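You operate a simulated robot arm through the tools that you are given. There is no shell and no other tool.

The job below is to be done with a simulated robot arm. You get a single attempt, and the scene is never put back.

TASK
Tighten the two loose screws on the wall rail and cap the one marked THREE.
Fine: turn each till its black washer spreads, no harder; use the white square cap and leave the beige one.

The check looks at the end state, three seconds after you hand in, the way a careful person would. Anything else that was tipped, shoved, dropped, spilled or broken makes it a failure. A push-on lid holds only when it is set on centred and level and pressed home; a screw cap is set on level and turned clockwise until tight.

THE ROBOT
A 7-joint arm with a two-finger parallel gripper, fixed in place. Base frame: the origin is on the floor under the middle of its stand, x ahead of it, y to its left, z up; the work surface is at about z = 0.72. Units: m, degrees, N and s.
It reaches about 1.479 m from its shoulder. Its first joint turns from -166.0 to 166.0 degrees. Payload 4.4 kg.
Tool frame: the origin (TCP) lies between the finger pads and is the grasp point; the fingertips stand 0.023 m ahead of it; z points along the fingers, y is the line along which they close. The gripper opens to 0.094 m. The fingers are 0.038 m wide and 0.01 m thick; the gripper's body (0.054 by 0.096 m) begins 0.039 m behind the TCP.
Orientation is that of the tool frame in the base frame, as a unit quaternion [x, y, z, w]. With the fingers straight down and closing along the base's y, the tool's x points along the base's -x, its y along +y and its z along -z.

THE INTERFACE
- The arm moves only by the tool arm_command. Its argument "rows" is text: rows parted by semicolons, each of 7 numbers parted by spaces: the shift along the tool's x, y, z in m, then the turn, a rotation vector about the tool's x, y, z in degrees, then the finger opening in m, from 0 to 0.094. In form: tx ty tz rx ry rz gripper; .... A call has 1 to 20 rows; each row shifts and turns the commanded pose from where the row before left it, along the tool's axes as they then stand. Each row takes 0.2 s and may step no farther than 0.05 m and 8.6 degrees from the row before; otherwise, or with a gripper value out of range, the whole call is refused. Where a pose cannot be reached the arm comes as near as it can. A force on the tool above 50 N (or 10 N above the force at the start of the call, whichever is more), or a blocked arm, ends the call early, and 0.2 s more pass. The fingers move at their own pace (about 0.072 m/s each) and stop on an object; they squeeze with about 29 N. The grip force told is the motor's: it shows also when the fingers shut on nothing. Time passes only in rows, and 0.2 s behind the last, so rows that do not move let the fingers close. It gives the time, the measured TCP pose, the force on the tool (base axes), the opening and the grip force at its end, in the units of the frame above (readings bear some noise), with the torque about the TCP (base axes, N m) and any sound that the robot's microphone picked up.
- Cameras (640 x 400 px; columns grow to the right, rows downward): "scene" is fixed at [0.2206, 0.6514, 1.7554]; the picture's right is [-0.81, -0.58, 0.00], its down [-0.11, 0.16, -0.98] and it looks along [0.57, -0.80, -0.19] (base axes); focal length 341 px, centre (320, 200). "wrist" rides on the gripper at [0.086, 0.016, -0.074] in the tool frame; the picture's right is [-0.18, 0.98, 0.00], its down [-0.58, -0.11, -0.81] and it looks along [-0.79, -0.15, 0.59] (tool axes); focal length 243 px, centre (320, 200). There is no depth. A picture from a camera that has moved, and an enlarged one, comes with that camera's place and axes in the base frame and with its lens.
- capture(camera): a new picture of that camera. No time passes.
- close_up(camera, box): a new picture of the part [left, top, right, bottom] of that camera's present view, enlarged. No time passes.
- close_job(): hands the job in; it is judged then, once.

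Nothing tells you positions but the pictures and the camera data. Unless the task says otherwise, let go and move clear before handing in.

The tools are called as a command line: name --argument value ..., lists and objects as JSON in quotes. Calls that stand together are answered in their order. arm_command: Moves the arm, as the interface text tells. Its arguments: {"type":"object","properties":{"rows":{"type":"string"}},"required":["rows"]} The other tools are called the same way: capture (camera) takes a picture; close_up (camera, box) takes an enlarged picture of a part of a camera's view; close_job () hands the job in.

At the start:

```text
time: 0.0
tool_pos: [0.7613, -0.1365, 1.5447]
tool_rot: [0.0, 1.0, 0.0, 0.0]
wrist_force: [0.2, -0.4, 0.3]
wrist_torque: [-0.03, -0.04, 0.02]
opening: 0.0939
gripper_force: 0.1
```

scene: 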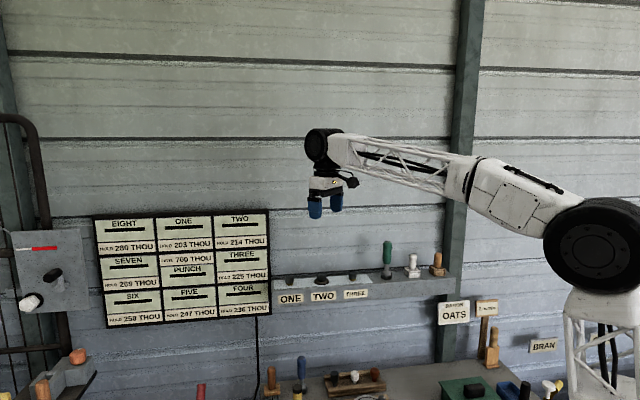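
wrist: 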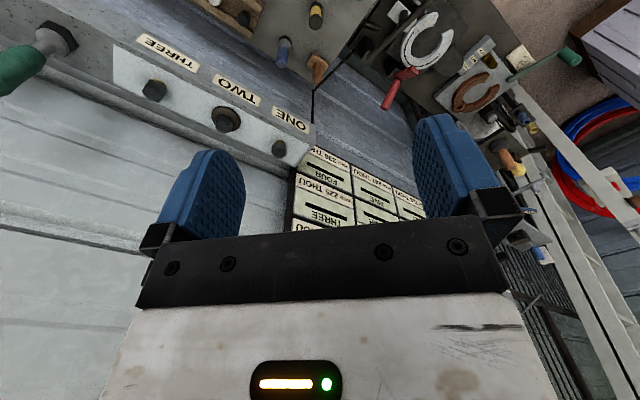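

I see a wall rail with three screws labelled ONE, TWO and THREE, plus some tools and blocks on the rail to the right. I'll enlarge the views before moving anything.

close_up --camera "scene" --box '[260, 220, 460, 320]'

close_up --camera "scene" --box '[240, 300, 600, 400]'

close_up --camera "wrist" --box '[0, 0, 320, 200]'

close_up --camera "scene" --box '[90, 205, 280, 330]'

```text
3.20 times, centred on (360, 270) of scene
camera zoom: at [0.2206, 0.6514, 1.7554], right [-0.81, -0.58, 0.0], down [-0.11, 0.16, -0.98], along [0.57, -0.8, -0.19], focal length 1092 px, centre (192, -24)
```

zoom: 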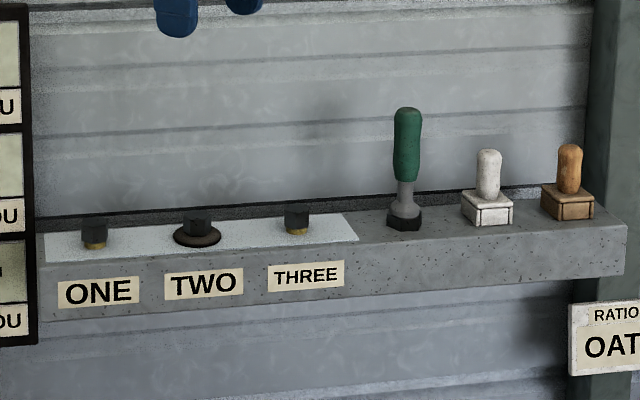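

```text
1.78 times, centred on (420, 350) of scene
camera zoom: at [0.2206, 0.6514, 1.7554], right [-0.81, -0.58, 0.0], down [-0.11, 0.16, -0.98], along [0.57, -0.8, -0.19], focal length 607 px, centre (142, -67)
```

zoom: 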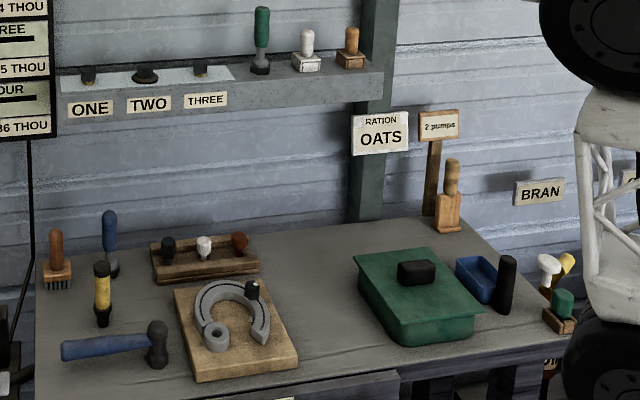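

```text
2.00 times, centred on (160, 100) of wrist
camera zoom: at [0.6756, -0.1208, 1.6205], right [0.18, 0.98, 0.0], down [0.58, -0.11, 0.81], along [0.79, -0.15, -0.59], focal length 485 px, centre (640, 400)
```

zoom: 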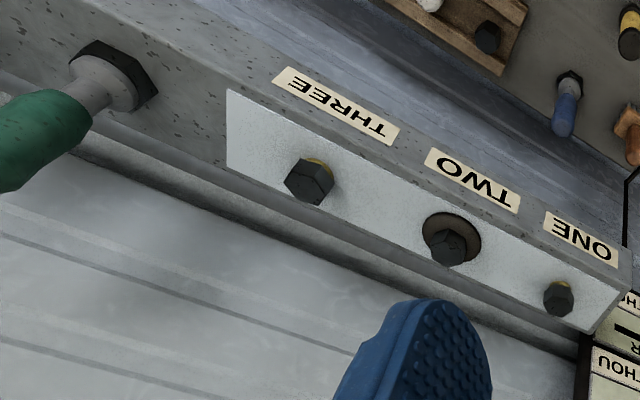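

```text
3.20 times, centred on (185, 268) of scene
camera zoom: at [0.2206, 0.6514, 1.7554], right [-0.81, -0.58, 0.0], down [-0.11, 0.16, -0.98], along [0.57, -0.8, -0.19], focal length 1092 px, centre (752, -16)
```

zoom: 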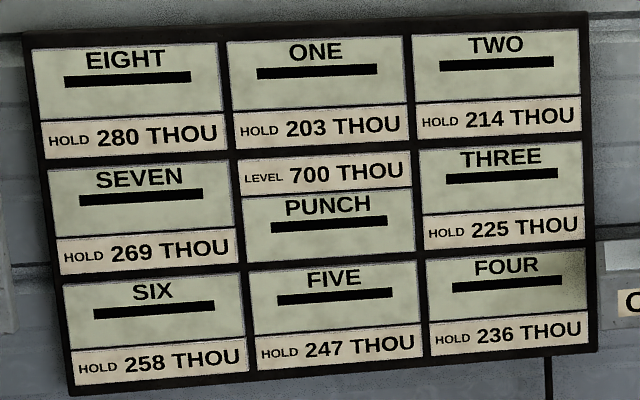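

The screws marked ONE and THREE show brass thread and no spread washer, so those are the loose ones. TWO already has its washer spread. I place the rail top near z≈1.19, with THREE near (0.85, -0.45) and ONE near (1.03, -0.28). Next I'll square the gripper to the rail and look from closer.

arm_command --rows "0 0 0 0 0 7.7 0.094; 0 0 0 0 0 7.7 0.094; 0 0 0 0 0 7.7 0.094; 0 0 0 0 0 7.7 0.094; 0 0 0 0 0 7.7 0.094; 0 0 0 0 0 7.5 0.094; 0 -0.03 0.03 0 0 0 0.094; 0 -0.03 0.03 0 0 0 0.094; 0 -0.03 0.03 0 0 0 0.094; 0 0 0 0 0 0 0.094"

capture --camera "wrist"

capture --camera "scene"

```text
time: 2.2
tool_pos: [0.6983, -0.2006, 1.4572]
tool_rot: [0.39, 0.921, 0.0, 0.0]
wrist_force: [0.7, -0.4, 0.5]
wrist_torque: [-0.01, 0.0, -0.01]
opening: 0.0941
gripper_force: 0.1
```

```text
taken
camera wrist: at [0.6504, -0.127, 1.5319], right [0.84, 0.55, 0.0], down [0.33, -0.49, 0.81], along [0.44, -0.67, -0.59], focal length 243 px, centre (320, 200)
```

wrist: 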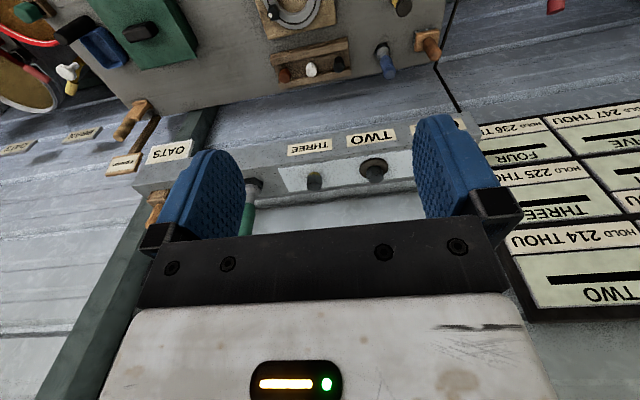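

```text
taken
```

scene: 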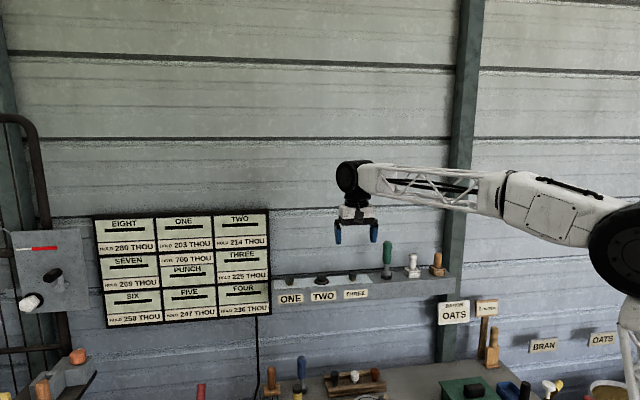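

The gripper is now square to the rail. I'll enlarge the wrist view to see the screws, driver and caps.

close_up --camera "wrist" --box '[240, 120, 440, 245]'

close_up --camera "scene" --box '[270, 230, 370, 292]'

close_up --camera "scene" --box '[360, 230, 460, 292]'

close_up --camera "scene" --box '[250, 340, 350, 400]'

```text
3.20 times, centred on (340, 182) of wrist
camera zoom: at [0.6504, -0.127, 1.5319], right [0.84, 0.55, 0.0], down [0.33, -0.49, 0.81], along [0.44, -0.67, -0.59], focal length 776 px, centre (256, 256)
```

zoom: 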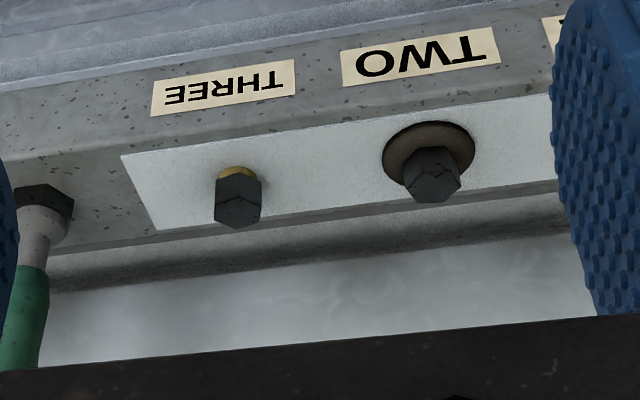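

```text
6.40 times, centred on (320, 261) of scene
camera zoom: at [0.2206, 0.6514, 1.7554], right [-0.81, -0.58, 0.0], down [-0.11, 0.16, -0.98], along [0.57, -0.8, -0.19], focal length 2184 px, centre (320, -190)
```

zoom: 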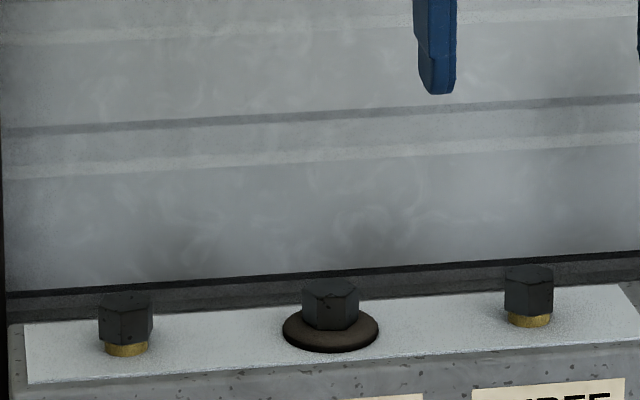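

```text
6.40 times, centred on (410, 261) of scene
camera zoom: at [0.2206, 0.6514, 1.7554], right [-0.81, -0.58, 0.0], down [-0.11, 0.16, -0.98], along [0.57, -0.8, -0.19], focal length 2184 px, centre (-256, -190)
```

zoom: 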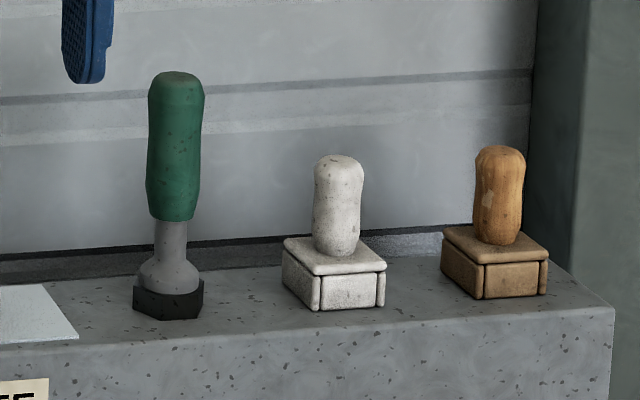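

```text
6.40 times, centred on (300, 370) of scene
camera zoom: at [0.2206, 0.6514, 1.7554], right [-0.81, -0.58, 0.0], down [-0.11, 0.16, -0.98], along [0.57, -0.8, -0.19], focal length 2184 px, centre (448, -888)
```

zoom: 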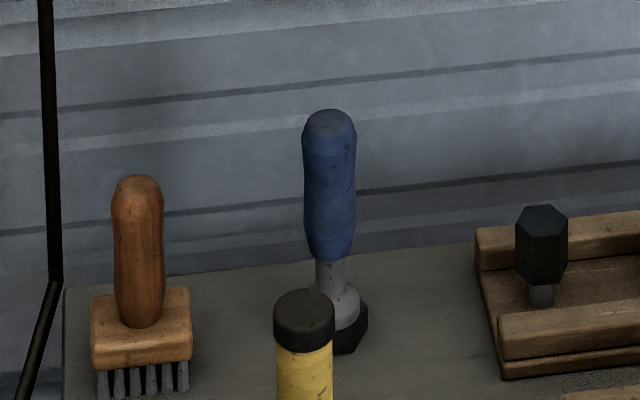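

The heads of ONE and THREE are black hex heads on brass collars, roughly 3 cm across, and the green driver has a hex socket. Before going near them, I'll test in free air how far the wrist can turn.

arm_command --rows "0 0 0 0 0 -8.5 0.094; 0 0 0 0 0 -8.5 0.094; 0 0 0 0 0 -8.5 0.094; 0 0 0 0 0 -8.5 0.094; 0 0 0 0 0 -8.5 0.094; 0 0 0 0 0 -8.5 0.094; 0 0 0 0 0 -8.5 0.094; 0 0 0 0 0 -8.5 0.094; 0 0 0 0 0 -8.5 0.094; 0 0 0 0 0 -8.5 0.094; 0 0 0 0 0 -8.5 0.094; 0 0 0 0 0 -8.5 0.094; 0 0 0 0 0 -8.5 0.094; 0 0 0 0 0 -8.5 0.094; 0 0 0 0 0 -8.5 0.094; 0 0 0 0 0 -8.5 0.094; 0 0 0 0 0 -8.5 0.094; 0 0 0 0 0 -8.5 0.094; 0 0 0 0 0 -8.5 0.094; 0 0 0 0 0 0 0.094"

capture --camera "scene"

```text
time: 6.4
tool_pos: [0.6982, -0.1982, 1.4557]
tool_rot: [0.846, -0.533, 0.0, 0.0]
wrist_force: [0.3, -0.8, -0.1]
wrist_torque: [-0.01, 0.0, -0.05]
opening: 0.0937
gripper_force: 0.0
```

```text
taken
```

scene: 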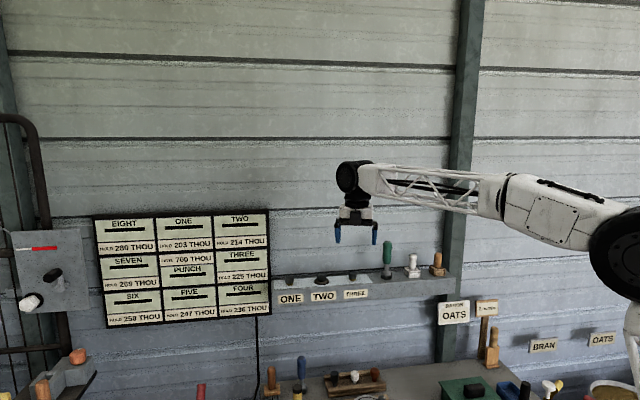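

It turned 160° counter-clockwise freely. I'll push further to find the limit, still in free air.

arm_command --rows "0 0 0 0 0 -8.5 0.094; 0 0 0 0 0 -8.5 0.094; 0 0 0 0 0 -8.5 0.094; 0 0 0 0 0 -8.5 0.094; 0 0 0 0 0 -8.5 0.094; 0 0 0 0 0 -8.5 0.094; 0 0 0 0 0 -8.5 0.094; 0 0 0 0 0 -8.5 0.094; 0 0 0 0 0 -8.5 0.094; 0 0 0 0 0 -8.5 0.094; 0 0 0 0 0 0 0.094"

```text
time: 8.8
tool_pos: [0.701, -0.1916, 1.457]
tool_rot: [0.979, -0.203, -0.001, 0.002]
wrist_force: [-0.2, 0.6, 0.0]
wrist_torque: [0.01, -0.01, -0.01]
opening: 0.094
gripper_force: 0.1
out of reach, approached as far as the arm can: row 5, 6, 7, 8, 9, 10
```

The wrist stopped near a tool-x heading of 337°, which is the limit on that side. I'll turn back a little to see how the commanded pose behaves.

arm_command --rows "0 0 0 0 0 8.5 0.094; 0 0 0 0 0 8.5 0.094; 0 0 0 0 0 8.5 0.094; 0 0 0 0 0 8.5 0.094; 0 0 0 0 0 8.5 0.094; 0 0 0 0 0 0 0.094"

```text
time: 10.2
tool_pos: [0.6996, -0.1905, 1.457]
tool_rot: [0.838, -0.545, 0.0, 0.001]
wrist_force: [0.3, -0.6, -0.2]
wrist_torque: [0.0, 0.04, 0.0]
opening: 0.0941
gripper_force: 0.0
```

The commanded pose clips at the limit, so that's harmless. Now I'll find the limit in the clockwise (tightening) direction.

arm_command --rows "0 0 0 0 0 8.5 0.094; 0 0 0 0 0 8.5 0.094; 0 0 0 0 0 8.5 0.094; 0 0 0 0 0 8.5 0.094; 0 0 0 0 0 8.5 0.094; 0 0 0 0 0 8.5 0.094; 0 0 0 0 0 8.5 0.094; 0 0 0 0 0 8.5 0.094; 0 0 0 0 0 8.5 0.094; 0 0 0 0 0 8.5 0.094; 0 0 0 0 0 8.5 0.094; 0 0 0 0 0 8.5 0.094; 0 0 0 0 0 8.5 0.094; 0 0 0 0 0 8.5 0.094; 0 0 0 0 0 8.5 0.094; 0 0 0 0 0 8.5 0.094; 0 0 0 0 0 8.5 0.094; 0 0 0 0 0 8.5 0.094; 0 0 0 0 0 8.5 0.094; 0 0 0 0 0 8.5 0.094"

arm_command --rows "0 0 0 0 0 8.5 0.094; 0 0 0 0 0 8.5 0.094; 0 0 0 0 0 8.5 0.094; 0 0 0 0 0 8.5 0.094; 0 0 0 0 0 8.5 0.094; 0 0 0 0 0 8.5 0.094; 0 0 0 0 0 8.5 0.094; 0 0 0 0 0 8.5 0.094; 0 0 0 0 0 8.5 0.094; 0 0 0 0 0 8.5 0.094; 0 0 0 0 0 8.5 0.094; 0 0 0 0 0 8.5 0.094; 0 0 0 0 0 8.5 0.094; 0 0 0 0 0 8.5 0.094; 0 0 0 0 0 8.5 0.094; 0 0 0 0 0 8.5 0.094; 0 0 0 0 0 8.5 0.094; 0 0 0 0 0 8.5 0.094; 0 0 0 0 0 8.5 0.094; 0 0 0 0 0 0 0.094"

```text
time: 14.4
tool_pos: [0.6995, -0.1894, 1.458]
tool_rot: [0.469, 0.883, -0.001, 0.0]
wrist_force: [-0.1, 0.1, 0.7]
wrist_torque: [0.01, 0.0, -0.01]
opening: 0.094
gripper_force: 0.0
```

```text
time: 18.6
tool_pos: [0.6991, -0.1938, 1.4572]
tool_rot: [0.997, -0.074, 0.001, 0.001]
wrist_force: [0.1, -1.3, 0.0]
wrist_torque: [0.01, -0.01, 0.01]
opening: 0.0939
gripper_force: 0.0
out of reach, approached as far as the arm can: row 16, 17, 18, 19
```

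The wrist can turn about 345° in total, centred on a heading of about 180° plus the first joint's angle. I'll go back to square with the rail and come in above THREE, staying well above it.

arm_command --rows "0 0 0 0 0 -8.4 0.094; 0 0 0 0 0 -8.4 0.094; 0 0 0 0 0 -8.4 0.094; 0 0 0 0 0 -8.4 0.094; 0 0 0 0 0 -8.4 0.094; 0 0 0 0 0 -8.4 0.094; 0 0 0 0 0 -8.4 0.094; 0 0 0 0 0 -8.4 0.094; 0 0 0 0 0 -8.4 0.094; 0 0 0 0 0 -8.4 0.094; 0 0 0 0 0 -8.4 0.094; 0 0 0 0 0 -8.4 0.094; 0 0 0 0 0 -8.4 0.094; 0 0 0 0 0 -8.4 0.094; 0 0 0 0 0 -8.4 0.094; 0 0 0 0 0 -8.4 0.094; 0 0 0 0 0 -8.1 0.094; 0 0 0 0 0 0 0.094"

arm_command --rows "-0.03 -0.01 0 0 0 0 0.094; -0.03 -0.01 0 0 0 0 0.094; -0.03 -0.01 0 0 0 0 0.094; -0.03 -0.01 0 0 0 0 0.094; -0.03 -0.01 0 0 0 0 0.094; -0.03 -0.01 0 0 0 0 0.094; -0.02 -0.01 0.02 0 0 0 0.094; 0 0 0.02 0 0 0 0.094; 0 0 0 0 0 0 0.094"

capture --camera "wrist"

capture --camera "scene"

```text
time: 22.4
tool_pos: [0.6995, -0.1952, 1.4577]
tool_rot: [0.39, 0.921, 0.0, 0.001]
wrist_force: [0.1, -0.2, 0.2]
wrist_torque: [0.02, -0.01, 0.03]
opening: 0.0942
gripper_force: 0.0
```

```text
time: 24.4
tool_pos: [0.7887, -0.3876, 1.4175]
tool_rot: [0.391, 0.921, 0.0, 0.0]
wrist_force: [0.1, -0.2, -0.5]
wrist_torque: [0.01, 0.04, 0.02]
opening: 0.0936
gripper_force: 0.0
```

```text
taken
camera wrist: at [0.7411, -0.3149, 1.4924], right [0.83, 0.55, 0.0], down [0.33, -0.49, 0.81], along [0.44, -0.67, -0.59], focal length 243 px, centre (320, 200)
```

wrist: 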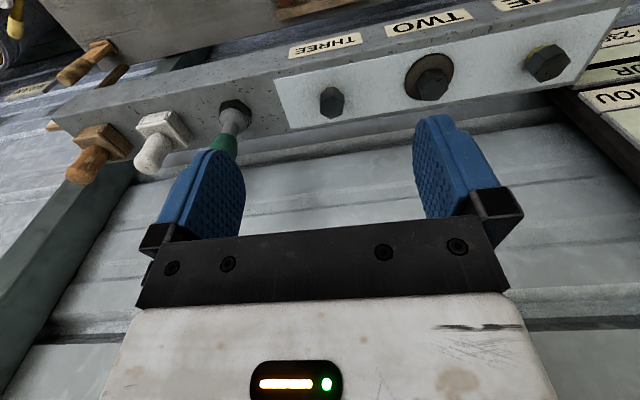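

```text
taken
```

scene: 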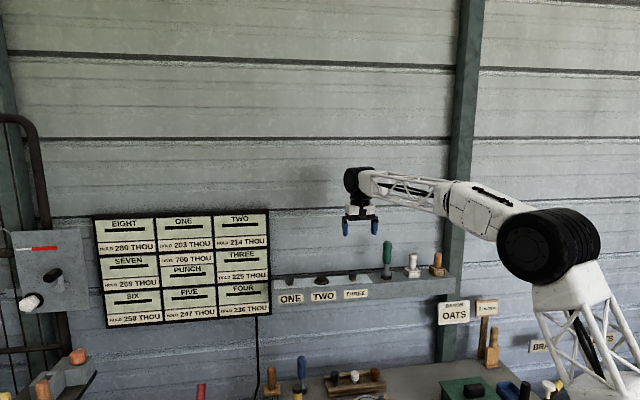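

Now I have a good view of the whole rail from the wrist camera. I'll enlarge parts of it to fix positions.

close_up --camera "wrist" --box '[260, 30, 420, 130]'

close_up --camera "wrist" --box '[400, 0, 640, 150]'

close_up --camera "wrist" --box '[40, 80, 280, 230]'

```text
4.00 times, centred on (340, 80) of wrist
camera zoom: at [0.7411, -0.3149, 1.4924], right [0.83, 0.55, 0.0], down [0.33, -0.49, 0.81], along [0.44, -0.67, -0.59], focal length 970 px, centre (240, 680)
```

zoom: 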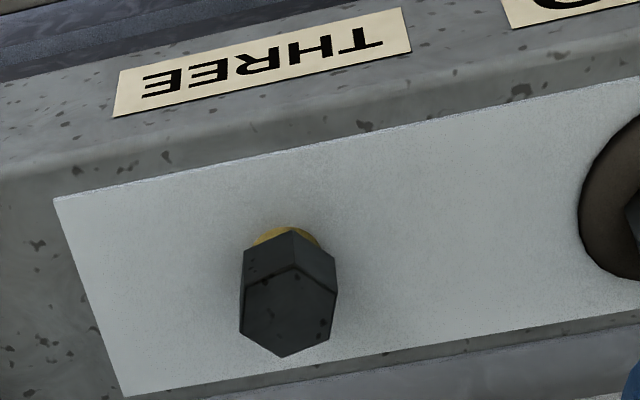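

```text
2.67 times, centred on (520, 75) of wrist
camera zoom: at [0.7411, -0.3149, 1.4924], right [0.83, 0.55, 0.0], down [0.33, -0.49, 0.81], along [0.44, -0.67, -0.59], focal length 647 px, centre (-213, 533)
```

zoom: 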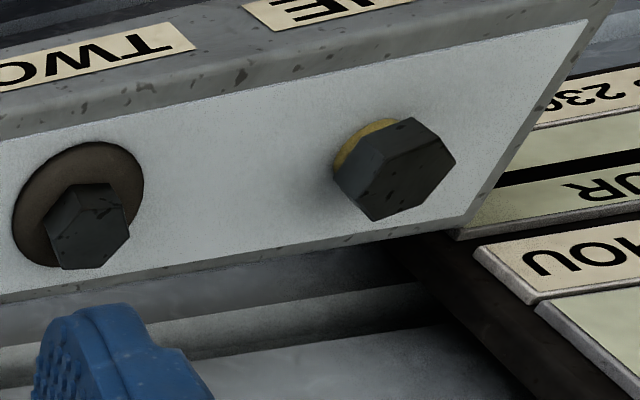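

```text
2.67 times, centred on (160, 155) of wrist
camera zoom: at [0.7411, -0.3149, 1.4924], right [0.83, 0.55, 0.0], down [0.33, -0.49, 0.81], along [0.44, -0.67, -0.59], focal length 647 px, centre (747, 320)
```

zoom: 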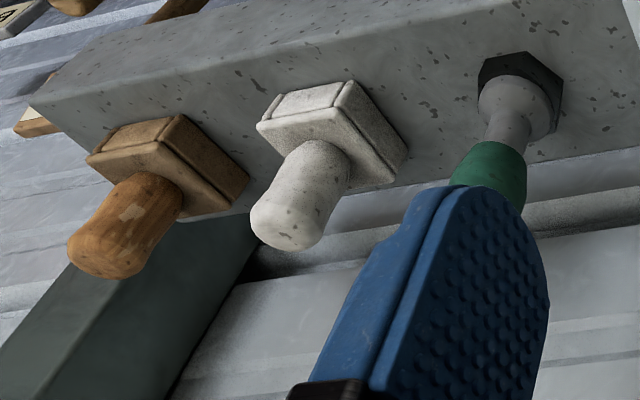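

THREE's head top is at about (0.852, -0.454, 1.220) with the plate at about z=1.191, and the wall is about 7 cm behind the screw line. I'll move above THREE and stop 5 cm clear for a closer look.

arm_command --rows "-0.03 0 0 0 0 0 0.094; -0.03 0 0 0 0 0 0.094; -0.025 0 0.01 0 0 0 0.094; 0 0 0.02 0 0 0 0.094; 0 0 0.02 0 0 0 0.094; 0 0 0.02 0 0 0 0.094; 0 0 0.02 0 0 0 0.094; 0 0 0.02 0 0 0 0.07; 0 0 0.005 0 0 0 0.07; 0 0 0 0 0 0 0.07; 0 0 0 0 0 0 0.07"

capture --camera "wrist"

capture --camera "scene"

```text
time: 26.8
tool_pos: [0.8467, -0.45, 1.3018]
tool_rot: [0.391, 0.92, 0.0, 0.0]
wrist_force: [-0.1, -0.8, -0.4]
wrist_torque: [0.01, 0.0, 0.01]
opening: 0.07
gripper_force: 0.1
```

```text
taken
camera wrist: at [0.7989, -0.3759, 1.3774], right [0.83, 0.55, 0.0], down [0.33, -0.49, 0.81], along [0.44, -0.67, -0.59], focal length 243 px, centre (320, 200)
```

wrist: 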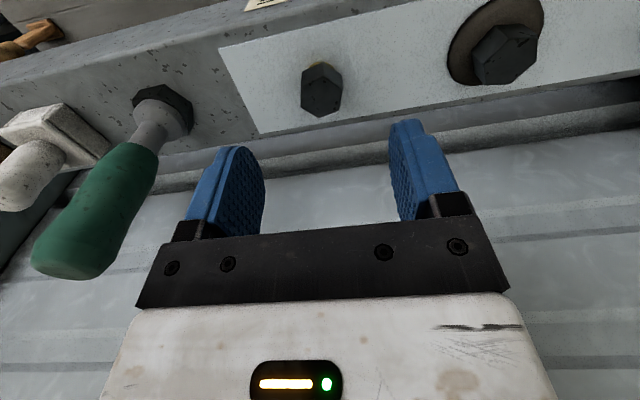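

```text
taken
```

scene: 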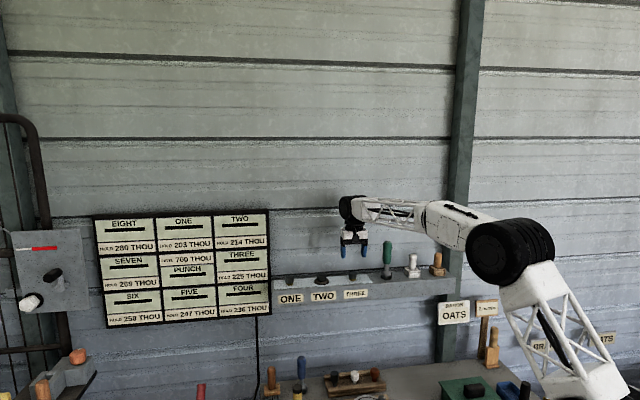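

I'm 5 cm above THREE. I'll enlarge the view for centring and to read the hex orientation.

close_up --camera "wrist" --box '[240, 40, 400, 140]'

close_up --camera "scene" --box '[310, 180, 410, 292]'

```text
4.00 times, centred on (320, 90) of wrist
camera zoom: at [0.7989, -0.3759, 1.3774], right [0.83, 0.55, 0.0], down [0.33, -0.49, 0.81], along [0.44, -0.67, -0.59], focal length 970 px, centre (320, 640)
```

zoom: 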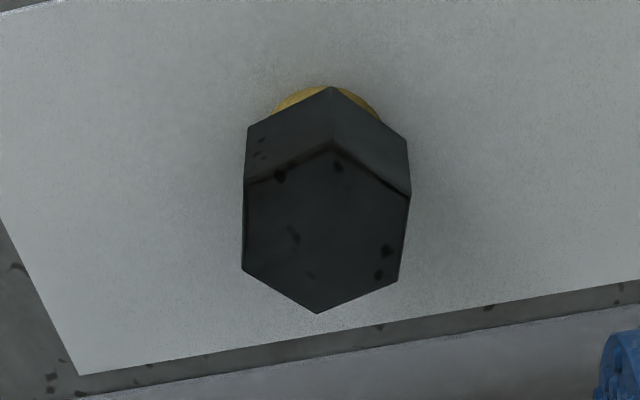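

```text
3.57 times, centred on (360, 236) of scene
camera zoom: at [0.2206, 0.6514, 1.7554], right [-0.81, -0.58, 0.0], down [-0.11, 0.16, -0.98], along [0.57, -0.8, -0.19], focal length 1219 px, centre (177, 71)
```

zoom: 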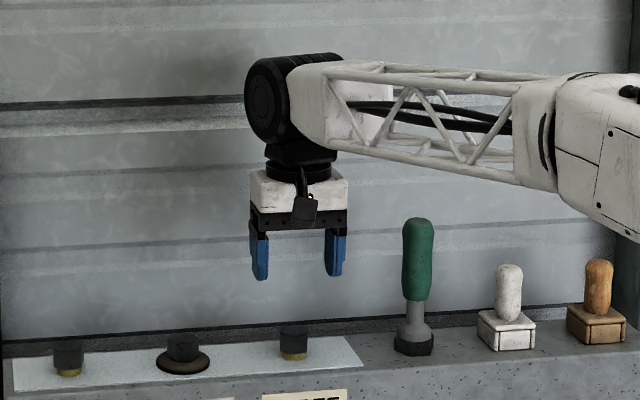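

THREE's hex flats sit about 15° off the present closing line. I'll shift 8 mm toward the wall, turn back 44.6° so the pads face a pair of flats with room to turn clockwise, and lower around the head.

arm_command --rows "-0.008 0 0 0 0 0 0.07; 0 0 0 0 0 -7.45 0.07; 0 0 0 0 0 -7.45 0.07; 0 0 0 0 0 -7.45 0.07; 0 0 0 0 0 -7.45 0.07; 0 0 0 0 0 -7.4 0.07; 0 0 0 0 0 -7.4 0.07; 0 0 0.01 0 0 0 0.07; 0 0 0.01 0 0 0 0.07; 0 0 0.01 0 0 0 0.07; 0 0 0.01 0 0 0 0.07; 0 0 0.01 0 0 0 0.07; 0 0 0.01 0 0 0 0.07; 0 0 0 0 0 0 0.07"

capture --camera "wrist"

close_up --camera "scene" --box '[290, 210, 400, 292]'

```text
time: 29.8
tool_pos: [0.8523, -0.455, 1.2426]
tool_rot: [0.013, 1.0, 0.0, 0.001]
wrist_force: [-0.4, 0.2, 0.4]
wrist_torque: [0.01, 0.02, 0.0]
opening: 0.0698
gripper_force: 0.2
```

```text
taken
camera wrist: at [0.7655, -0.4375, 1.3186], right [0.21, 0.98, 0.0], down [0.58, -0.12, 0.81], along [0.79, -0.17, -0.59], focal length 243 px, centre (320, 200)
```

wrist: 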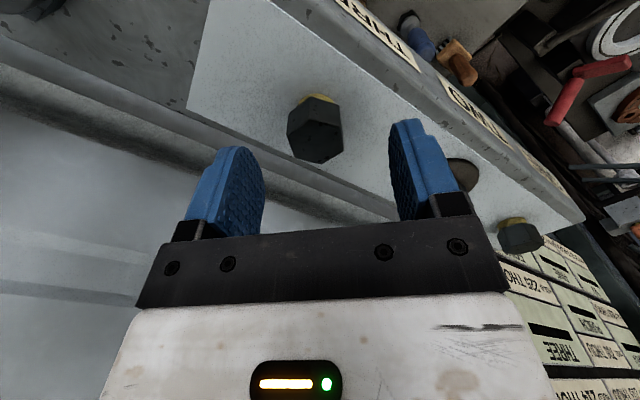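

```text
4.88 times, centred on (345, 251) of scene
camera zoom: at [0.2206, 0.6514, 1.7554], right [-0.81, -0.58, 0.0], down [-0.11, 0.16, -0.98], along [0.57, -0.8, -0.19], focal length 1664 px, centre (198, -49)
```

zoom: 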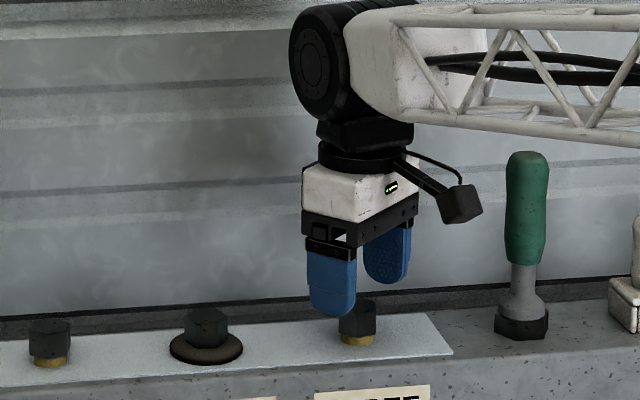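

The fingertips are about level with the head top. I'll enlarge the view to check centring.

close_up --camera "wrist" --box '[200, 70, 440, 220]'

```text
2.67 times, centred on (320, 145) of wrist
camera zoom: at [0.7655, -0.4375, 1.3186], right [0.21, 0.98, 0.0], down [0.58, -0.12, 0.81], along [0.79, -0.17, -0.59], focal length 647 px, centre (320, 347)
```

zoom: 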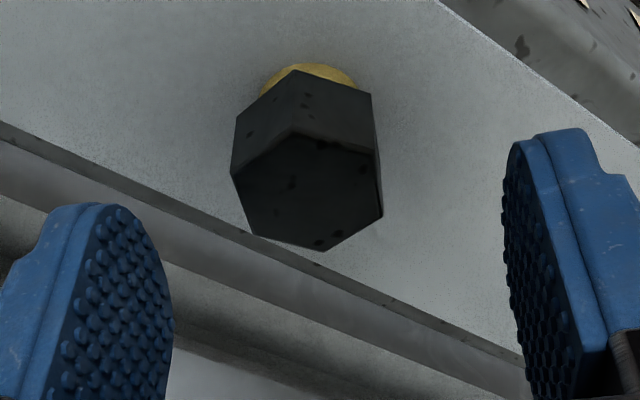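

The head is centred within about 3 mm and the flats line up with the pads. I'll lower another 14 mm with the fingers open and check from the scene camera.

arm_command --rows "0 -0.001 0.005 0 0 0 0.07; 0 -0.001 0.005 0 0 0 0.07; 0 0 0.004 0 0 0 0.07; 0 0 0 0 0 0 0.06"

close_up --camera "wrist" --box '[200, 70, 440, 220]'

close_up --camera "scene" --box '[320, 240, 384, 280]'

```text
time: 30.8
tool_pos: [0.8528, -0.4555, 1.2296]
tool_rot: [0.012, 1.0, 0.0, 0.0]
wrist_force: [0.0, -0.5, 0.5]
wrist_torque: [-0.02, 0.0, 0.02]
opening: 0.0598
gripper_force: 0.1
```

```text
2.67 times, centred on (320, 145) of wrist
camera zoom: at [0.7668, -0.438, 1.3042], right [0.21, 0.98, 0.0], down [0.58, -0.12, 0.81], along [0.79, -0.17, -0.59], focal length 647 px, centre (320, 347)
```

zoom: 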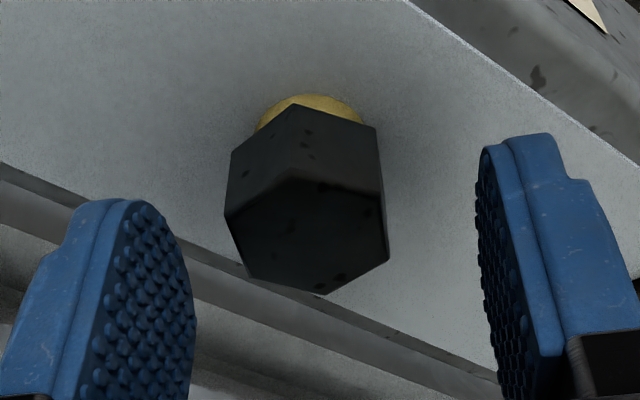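

```text
10.00 times, centred on (352, 260) of scene
camera zoom: at [0.2206, 0.6514, 1.7554], right [-0.81, -0.58, 0.0], down [-0.11, 0.16, -0.98], along [0.57, -0.8, -0.19], focal length 3412 px, centre (0, -400)
```

zoom: 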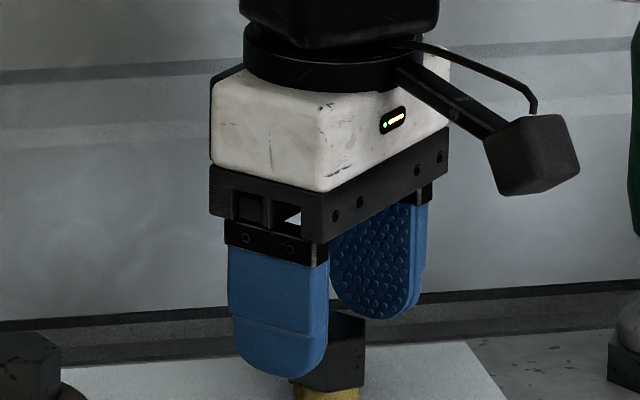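

The fingertips overlap the head by about 9 mm. I'll go down 4 mm more, well clear of the plate, and close on the flats.

arm_command --rows "0 -0.001 0.004 0 0 0 0.06; 0 0 0 0 0 0 0.05; 0 0 0 0 0 0 0.04; 0 0 0 0 0 0 0.025; 0 0 0 0 0 0 0.02; 0 0 0 0 0 0 0.02; 0 0 0 0 0 0 0.02"

close_up --camera "wrist" --box '[200, 70, 440, 220]'

close_up --camera "scene" --box '[320, 240, 384, 280]'

```text
time: 32.4
tool_pos: [0.8523, -0.4586, 1.224]
tool_rot: [0.013, 1.0, 0.0, 0.0]
wrist_force: [2.6, -32.2, -1.0]
wrist_torque: [-0.72, -0.42, -0.03]
opening: 0.0299
gripper_force: 45.0
```

```text
2.67 times, centred on (320, 145) of wrist
camera zoom: at [0.7661, -0.4402, 1.2998], right [0.21, 0.98, 0.0], down [0.58, -0.12, 0.81], along [0.79, -0.17, -0.59], focal length 647 px, centre (320, 347)
```

zoom: 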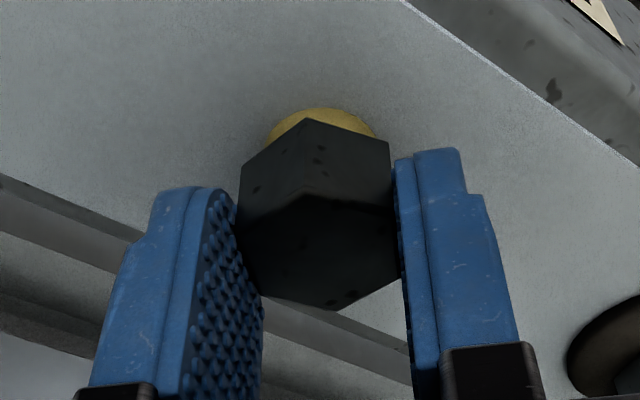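

```text
10.00 times, centred on (352, 260) of scene
camera zoom: at [0.2206, 0.6514, 1.7554], right [-0.81, -0.58, 0.0], down [-0.11, 0.16, -0.98], along [0.57, -0.8, -0.19], focal length 3412 px, centre (0, -400)
```

zoom: 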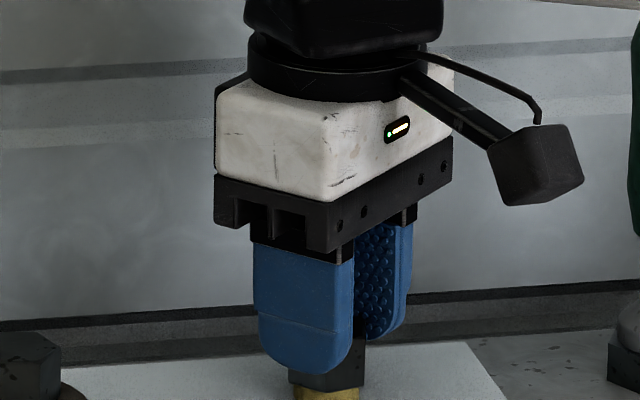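

The pads closed on the flats with a 0.0299 opening. The 32 N side load says the true head axis is 2–3 mm further toward -y, so I'll relieve that first.

arm_command --rows "0 -0.001 0 0 0 0 0.02; 0 -0.001 0 0 0 0 0.02; 0 0 0 0 0 0 0.02"

```text
time: 33.2
tool_pos: [0.8524, -0.4574, 1.2241]
tool_rot: [0.012, 1.0, 0.0, 0.0]
wrist_force: [-15.7, 15.5, 7.2]
wrist_torque: [0.59, -0.58, 0.03]
opening: 0.0298
gripper_force: 45.4
```

arm_command --rows "0.0006 0.0006 0 0 0 0 0.02; 0 0 0 0 0 0 0.02"

```text
time: 33.8
tool_pos: [0.8516, -0.4563, 1.2253]
tool_rot: [0.011, 1.0, -0.001, 0.001]
wrist_force: [15.5, -2.0, 14.9]
wrist_torque: [-0.03, 0.67, 0.0]
opening: 0.0297
gripper_force: 45.1
```

The side loads are now modest. I'll try a small clockwise turn and watch the torque.

arm_command --rows "0 0 0 0 0 3 0.02; 0 0 0 0 0 3 0.02; 0 0 0 0 0 3 0.02; 0 0 0 0 0 3 0.02; 0 0 0 0 0 3 0.02; 0 0 0 0 0 0 0.02"

close_up --camera "wrist" --box '[200, 70, 440, 220]'

close_up --camera "scene" --box '[320, 240, 384, 280]'

```text
time: 35.2
tool_pos: [0.8525, -0.4581, 1.2239]
tool_rot: [0.144, 0.99, 0.0, 0.0]
wrist_force: [19.4, 20.1, 19.4]
wrist_torque: [0.72, 0.39, 0.03]
opening: 0.0299
gripper_force: 45.1
```

```text
2.67 times, centred on (320, 145) of wrist
camera zoom: at [0.7737, -0.418, 1.2997], right [0.45, 0.89, 0.0], down [0.53, -0.27, 0.81], along [0.72, -0.37, -0.59], focal length 647 px, centre (320, 347)
```

zoom: 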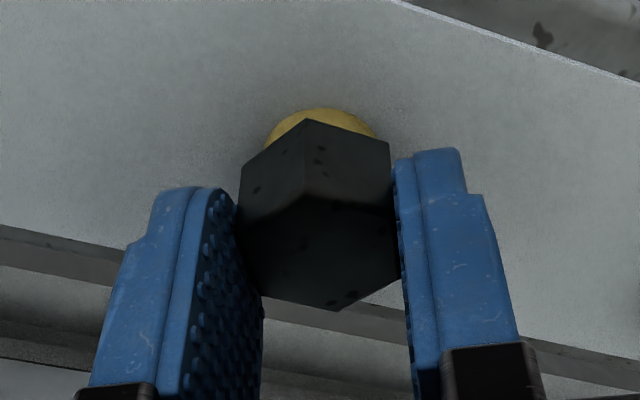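

```text
10.00 times, centred on (352, 260) of scene
camera zoom: at [0.2206, 0.6514, 1.7554], right [-0.81, -0.58, 0.0], down [-0.11, 0.16, -0.98], along [0.57, -0.8, -0.19], focal length 3412 px, centre (0, -400)
```

zoom: 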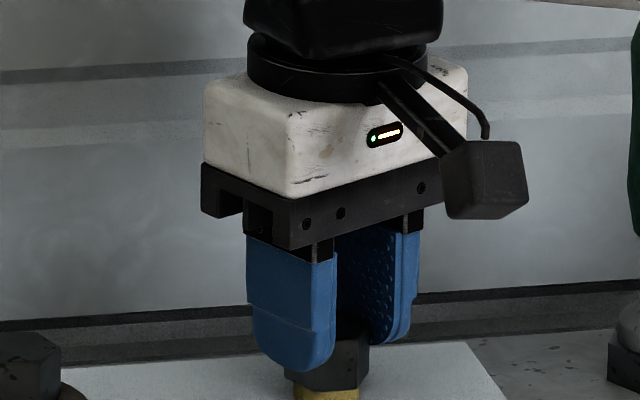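

The head turned with the fingers at almost no torque (0.03 N·m), so turning directly works. I'll continue clockwise in modest steps.

arm_command --rows "0 0 0 0 0 5 0.02; 0 0 0 0 0 5 0.02; 0 0 0 0 0 5 0.02; 0 0 0 0 0 5 0.02; 0 0 0 0 0 5 0.02; 0 0 0 0 0 5 0.02; 0 0 0 0 0 5 0.02; 0 0 0 0 0 5 0.02; 0 0 0 0 0 5 0.02; 0 0 0 0 0 0 0.02"

close_up --camera "wrist" --box '[200, 70, 440, 220]'

close_up --camera "scene" --box '[320, 240, 384, 280]'

```text
time: 36.0
tool_pos: [0.8525, -0.4567, 1.2251]
tool_rot: [0.265, 0.964, 0.0, 0.002]
wrist_force: [8.1, 8.6, -1.4]
wrist_torque: [0.2, 0.01, 0.07]
opening: 0.0297
gripper_force: 44.8
stopped in row 4: the force on the tool passed its limit at 52 N (the readings are from after the stop); the commanded pose is now the measured one
```

```text
2.67 times, centred on (320, 145) of wrist
camera zoom: at [0.7861, -0.3995, 1.2996], right [0.66, 0.75, 0.0], down [0.44, -0.39, 0.81], along [0.61, -0.53, -0.59], focal length 647 px, centre (320, 347)
```

zoom: 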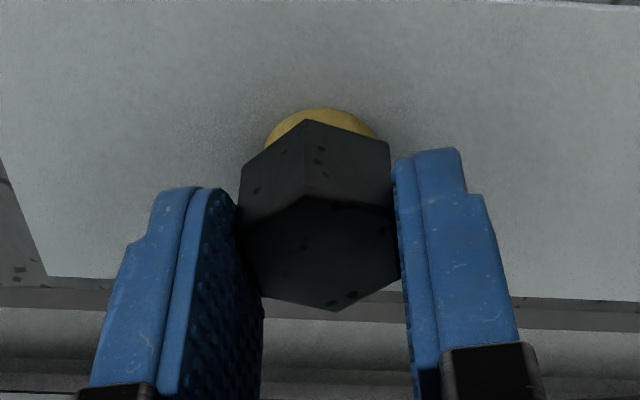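

```text
10.00 times, centred on (352, 260) of scene
camera zoom: at [0.2206, 0.6514, 1.7554], right [-0.81, -0.58, 0.0], down [-0.11, 0.16, -0.98], along [0.57, -0.8, -0.19], focal length 3412 px, centre (0, -400)
```

zoom: 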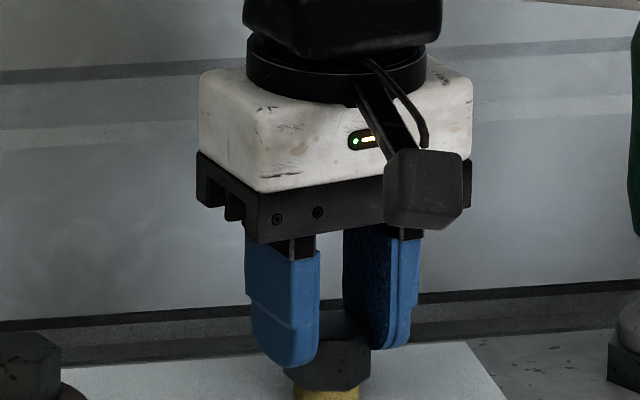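

The head follows the fingers, but the call stopped on side load. The head axis sits about 3.6 mm behind the TCP along tool-x, so turning swings it sideways. I'll open, shift 3.6 mm, and re-grip centred.

arm_command --rows "0 0 0 0 0 0 0.045; 0 0 0 0 0 0 0.045; -0.0036 0 0 0 0 0 0.045; 0 0 0 0 0 0 0.045; 0 0 0 0 0 0 0.02; 0 0 0 0 0 0 0.02; 0 0 0 0 0 0 0.02"

close_up --camera "wrist" --box '[200, 70, 440, 220]'

```text
time: 37.6
tool_pos: [0.856, -0.4587, 1.2244]
tool_rot: [0.264, 0.965, -0.001, 0.001]
wrist_force: [7.7, 2.6, 0.7]
wrist_torque: [0.14, 0.07, 0.01]
opening: 0.0298
gripper_force: 44.6
```

```text
2.67 times, centred on (320, 145) of wrist
camera zoom: at [0.7895, -0.4015, 1.2995], right [0.66, 0.75, 0.0], down [0.44, -0.39, 0.81], along [0.61, -0.53, -0.59], focal length 647 px, centre (320, 347)
```

zoom: 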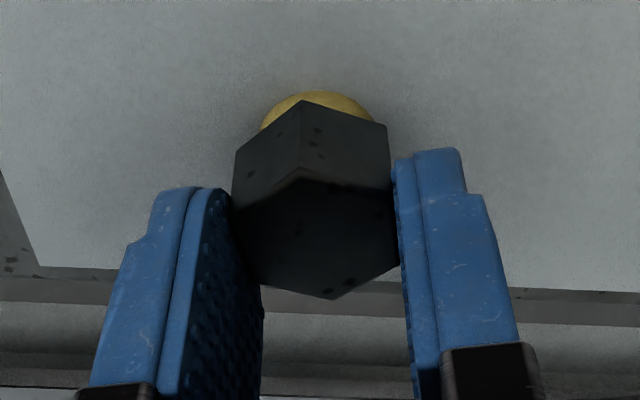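

The side loads have dropped to a few newtons. Continuing clockwise.

arm_command --rows "0 0 0 0 0 5 0.02; 0 0 0 0 0 5 0.02; 0 0 0 0 0 5 0.02; 0 0 0 0 0 5 0.02; 0 0 0 0 0 5 0.02; 0 0 0 0 0 5 0.02; 0 0 0 0 0 0 0.02"

close_up --camera "wrist" --box '[200, 70, 440, 220]'

close_up --camera "scene" --box '[320, 240, 384, 280]'

```text
time: 39.2
tool_pos: [0.8559, -0.4599, 1.225]
tool_rot: [0.505, 0.863, 0.0, 0.001]
wrist_force: [-2.9, -9.2, -9.0]
wrist_torque: [0.49, 0.47, -0.04]
opening: 0.0297
gripper_force: 44.9
```

```text
2.67 times, centred on (320, 145) of wrist
camera zoom: at [0.8269, -0.3768, 1.2996], right [0.95, 0.32, 0.0], down [0.19, -0.56, 0.81], along [0.26, -0.76, -0.59], focal length 647 px, centre (320, 347)
```

zoom: 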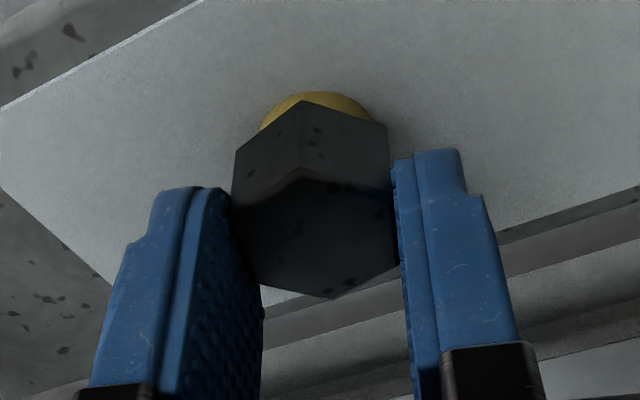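

```text
10.00 times, centred on (352, 260) of scene
camera zoom: at [0.2206, 0.6514, 1.7554], right [-0.81, -0.58, 0.0], down [-0.11, 0.16, -0.98], along [0.57, -0.8, -0.19], focal length 3412 px, centre (0, -400)
```

zoom: 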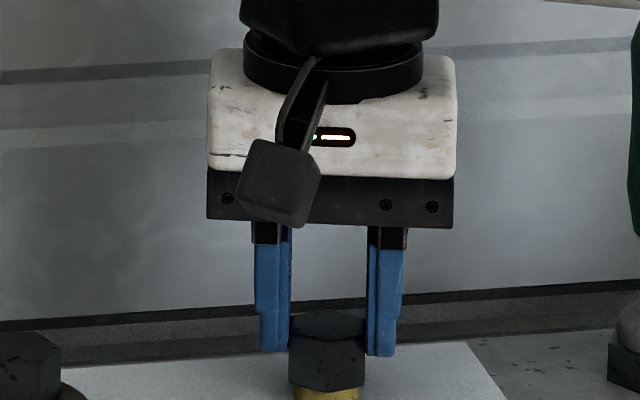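

It's turning freely, about 60° so far, and the washer hasn't appeared yet. I'll continue another 60° on the same grip.

arm_command --rows "0 0 0.0003 0 0 5 0.02; 0 0 0 0 0 5 0.02; 0 0 0 0 0 5 0.02; 0 0 0 0 0 5 0.02; 0 0 0 0 0 5 0.02; 0 0 0 0 0 5 0.02; 0 0 0 0 0 5 0.02; 0 0 0 0 0 5 0.02; 0 0 0 0 0 5 0.02; 0 0 0 0 0 5 0.02; 0 0 0 0 0 5 0.02; 0 0 0 0 0 5 0.02; 0 0 0 0 0 0 0.02"

close_up --camera "scene" --box '[310, 240, 390, 290]'

close_up --camera "wrist" --box '[200, 70, 440, 220]'

```text
time: 41.5
tool_pos: [0.8544, -0.4605, 1.2234]
tool_rot: [0.832, 0.555, 0.0, 0.0]
wrist_force: [-18.1, 3.6, 1.1]
wrist_torque: [-0.22, 0.63, -0.01]
opening: 0.0296
gripper_force: 44.6
stopped in row 11: the force on the tool passed its limit at 53 N (the readings are from after the stop); the commanded pose is now the measured one
```

```text
8.00 times, centred on (350, 265) of scene
camera zoom: at [0.2206, 0.6514, 1.7554], right [-0.81, -0.58, 0.0], down [-0.11, 0.16, -0.98], along [0.57, -0.8, -0.19], focal length 2730 px, centre (80, -320)
```

zoom: 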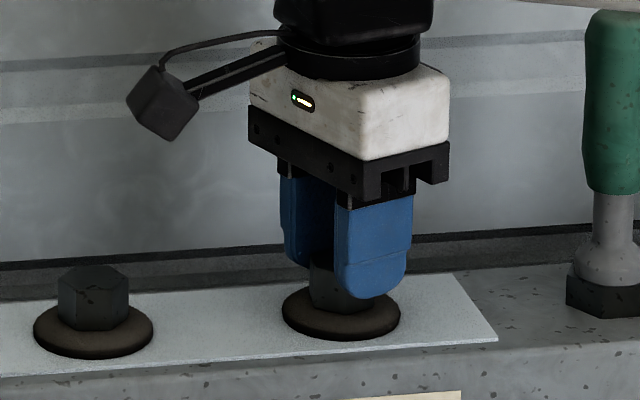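

```text
2.67 times, centred on (320, 145) of wrist
camera zoom: at [0.9019, -0.3862, 1.2996], right [0.84, -0.55, 0.0], down [-0.32, -0.5, 0.81], along [-0.44, -0.68, -0.59], focal length 647 px, centre (320, 347)
```

zoom: 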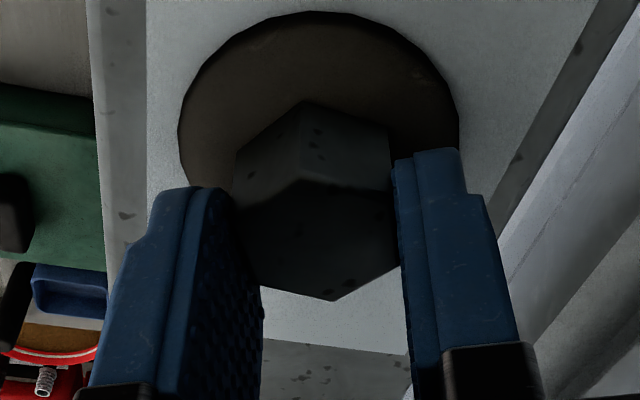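

THREE's black washer has now spread and matches TWO's, so I'll stop there. Next I'll open, lift clear, and check it.

arm_command --rows "0 0 0 0 0 0 0.035; 0 0 0 0 0 0 0.06; 0 0 0 0 0 0 0.06; 0 0 -0.01 0 0 0 0.06; 0 0 -0.02 0 0 0 0.06; 0 0 -0.03 0 0 0 0.06; 0 0 -0.03 0 0 0 0.06; 0 0 -0.03 0 0 0 0.06; 0 0 0 0 0 0 0.06"

close_up --camera "scene" --box '[270, 230, 400, 311]'

close_up --camera "wrist" --box '[160, 0, 480, 200]'

```text
time: 43.5
tool_pos: [0.8536, -0.4565, 1.3452]
tool_rot: [0.832, 0.555, 0.0, 0.0]
wrist_force: [-0.2, -0.5, -0.8]
wrist_torque: [0.02, 0.0, -0.01]
opening: 0.0603
gripper_force: 0.0
```

```text
4.92 times, centred on (335, 270) of scene
camera zoom: at [0.2206, 0.6514, 1.7554], right [-0.81, -0.58, 0.0], down [-0.11, 0.16, -0.98], along [0.57, -0.8, -0.19], focal length 1680 px, centre (246, -147)
```

zoom: 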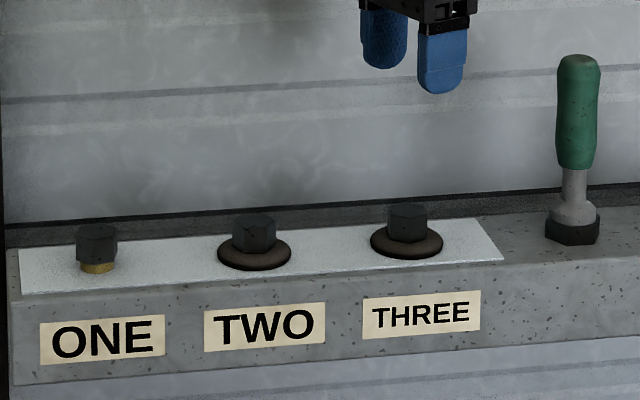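

```text
2.00 times, centred on (320, 100) of wrist
camera zoom: at [0.9007, -0.3844, 1.4207], right [0.84, -0.55, 0.0], down [-0.32, -0.5, 0.81], along [-0.44, -0.68, -0.59], focal length 485 px, centre (320, 400)
```

zoom: 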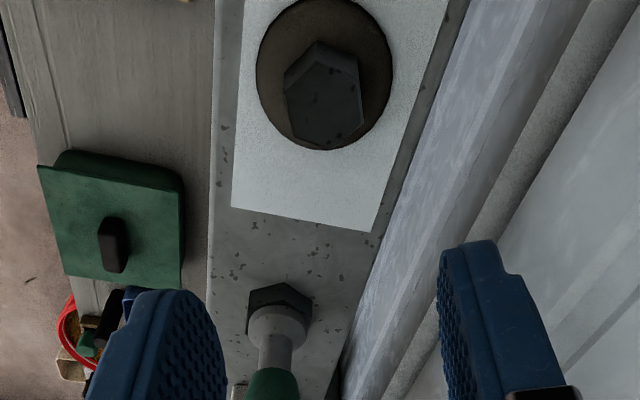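

THREE is done. Now I'll square up again and move along the rail to above ONE.

arm_command --rows "0 0 0 0 0 -7.4 0.07; 0 0 0 0 0 -7.4 0.07; 0 0 0 0 0 -7.4 0.07; 0 0 0 0 0 -7.4 0.07; 0 0 0 0 0 -7.4 0.07; 0 0 0 0 0 -7.4 0.07; 0 0 0 0 0 -7.4 0.07; 0 0 0 0 0 -7.4 0.07; 0 0 0 0 0 -7.4 0.07; 0 0.04 0 0 0 0 0.07; 0 0.04 0 0 0 0 0.07; 0 0.04 0 0 0 0 0.07; 0 0.04 0 0 0 0 0.07; 0 0.04 0 0 0 0 0.07; 0 0.04 0.01 0 0 0 0.07; -0.003 0.011 0.015 0 0 0 0.07; 0 0 0.015 0 0 0 0.07; 0 0 0 0 0 0 0.07"

capture --camera "wrist"

close_up --camera "wrist" --box '[240, 40, 400, 140]'

capture --camera "scene"

```text
time: 47.3
tool_pos: [1.0366, -0.2855, 1.3035]
tool_rot: [0.39, 0.921, 0.0, 0.0]
wrist_force: [-0.4, 0.1, -0.2]
wrist_torque: [0.0, -0.02, 0.02]
opening: 0.0698
gripper_force: 0.1
```

```text
taken
camera wrist: at [0.9876, -0.2123, 1.3794], right [0.83, 0.55, 0.0], down [0.33, -0.49, 0.81], along [0.45, -0.67, -0.59], focal length 243 px, centre (320, 200)
```

wrist: 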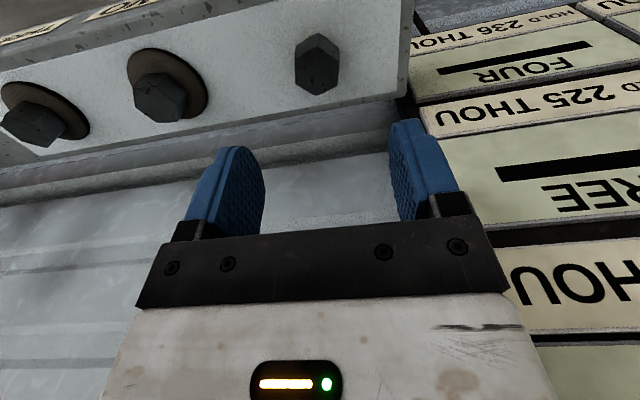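

```text
4.00 times, centred on (320, 90) of wrist
camera zoom: at [0.9876, -0.2123, 1.3794], right [0.83, 0.55, 0.0], down [0.33, -0.49, 0.81], along [0.45, -0.67, -0.59], focal length 970 px, centre (320, 640)
```

zoom: 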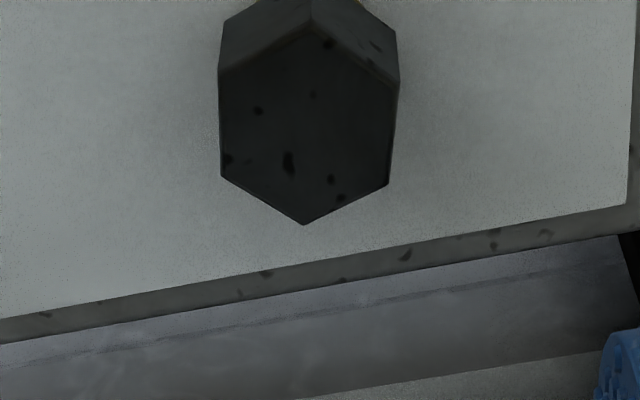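

```text
taken
```

scene: 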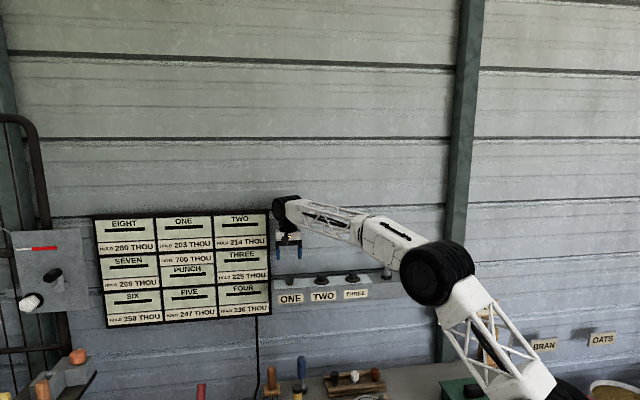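

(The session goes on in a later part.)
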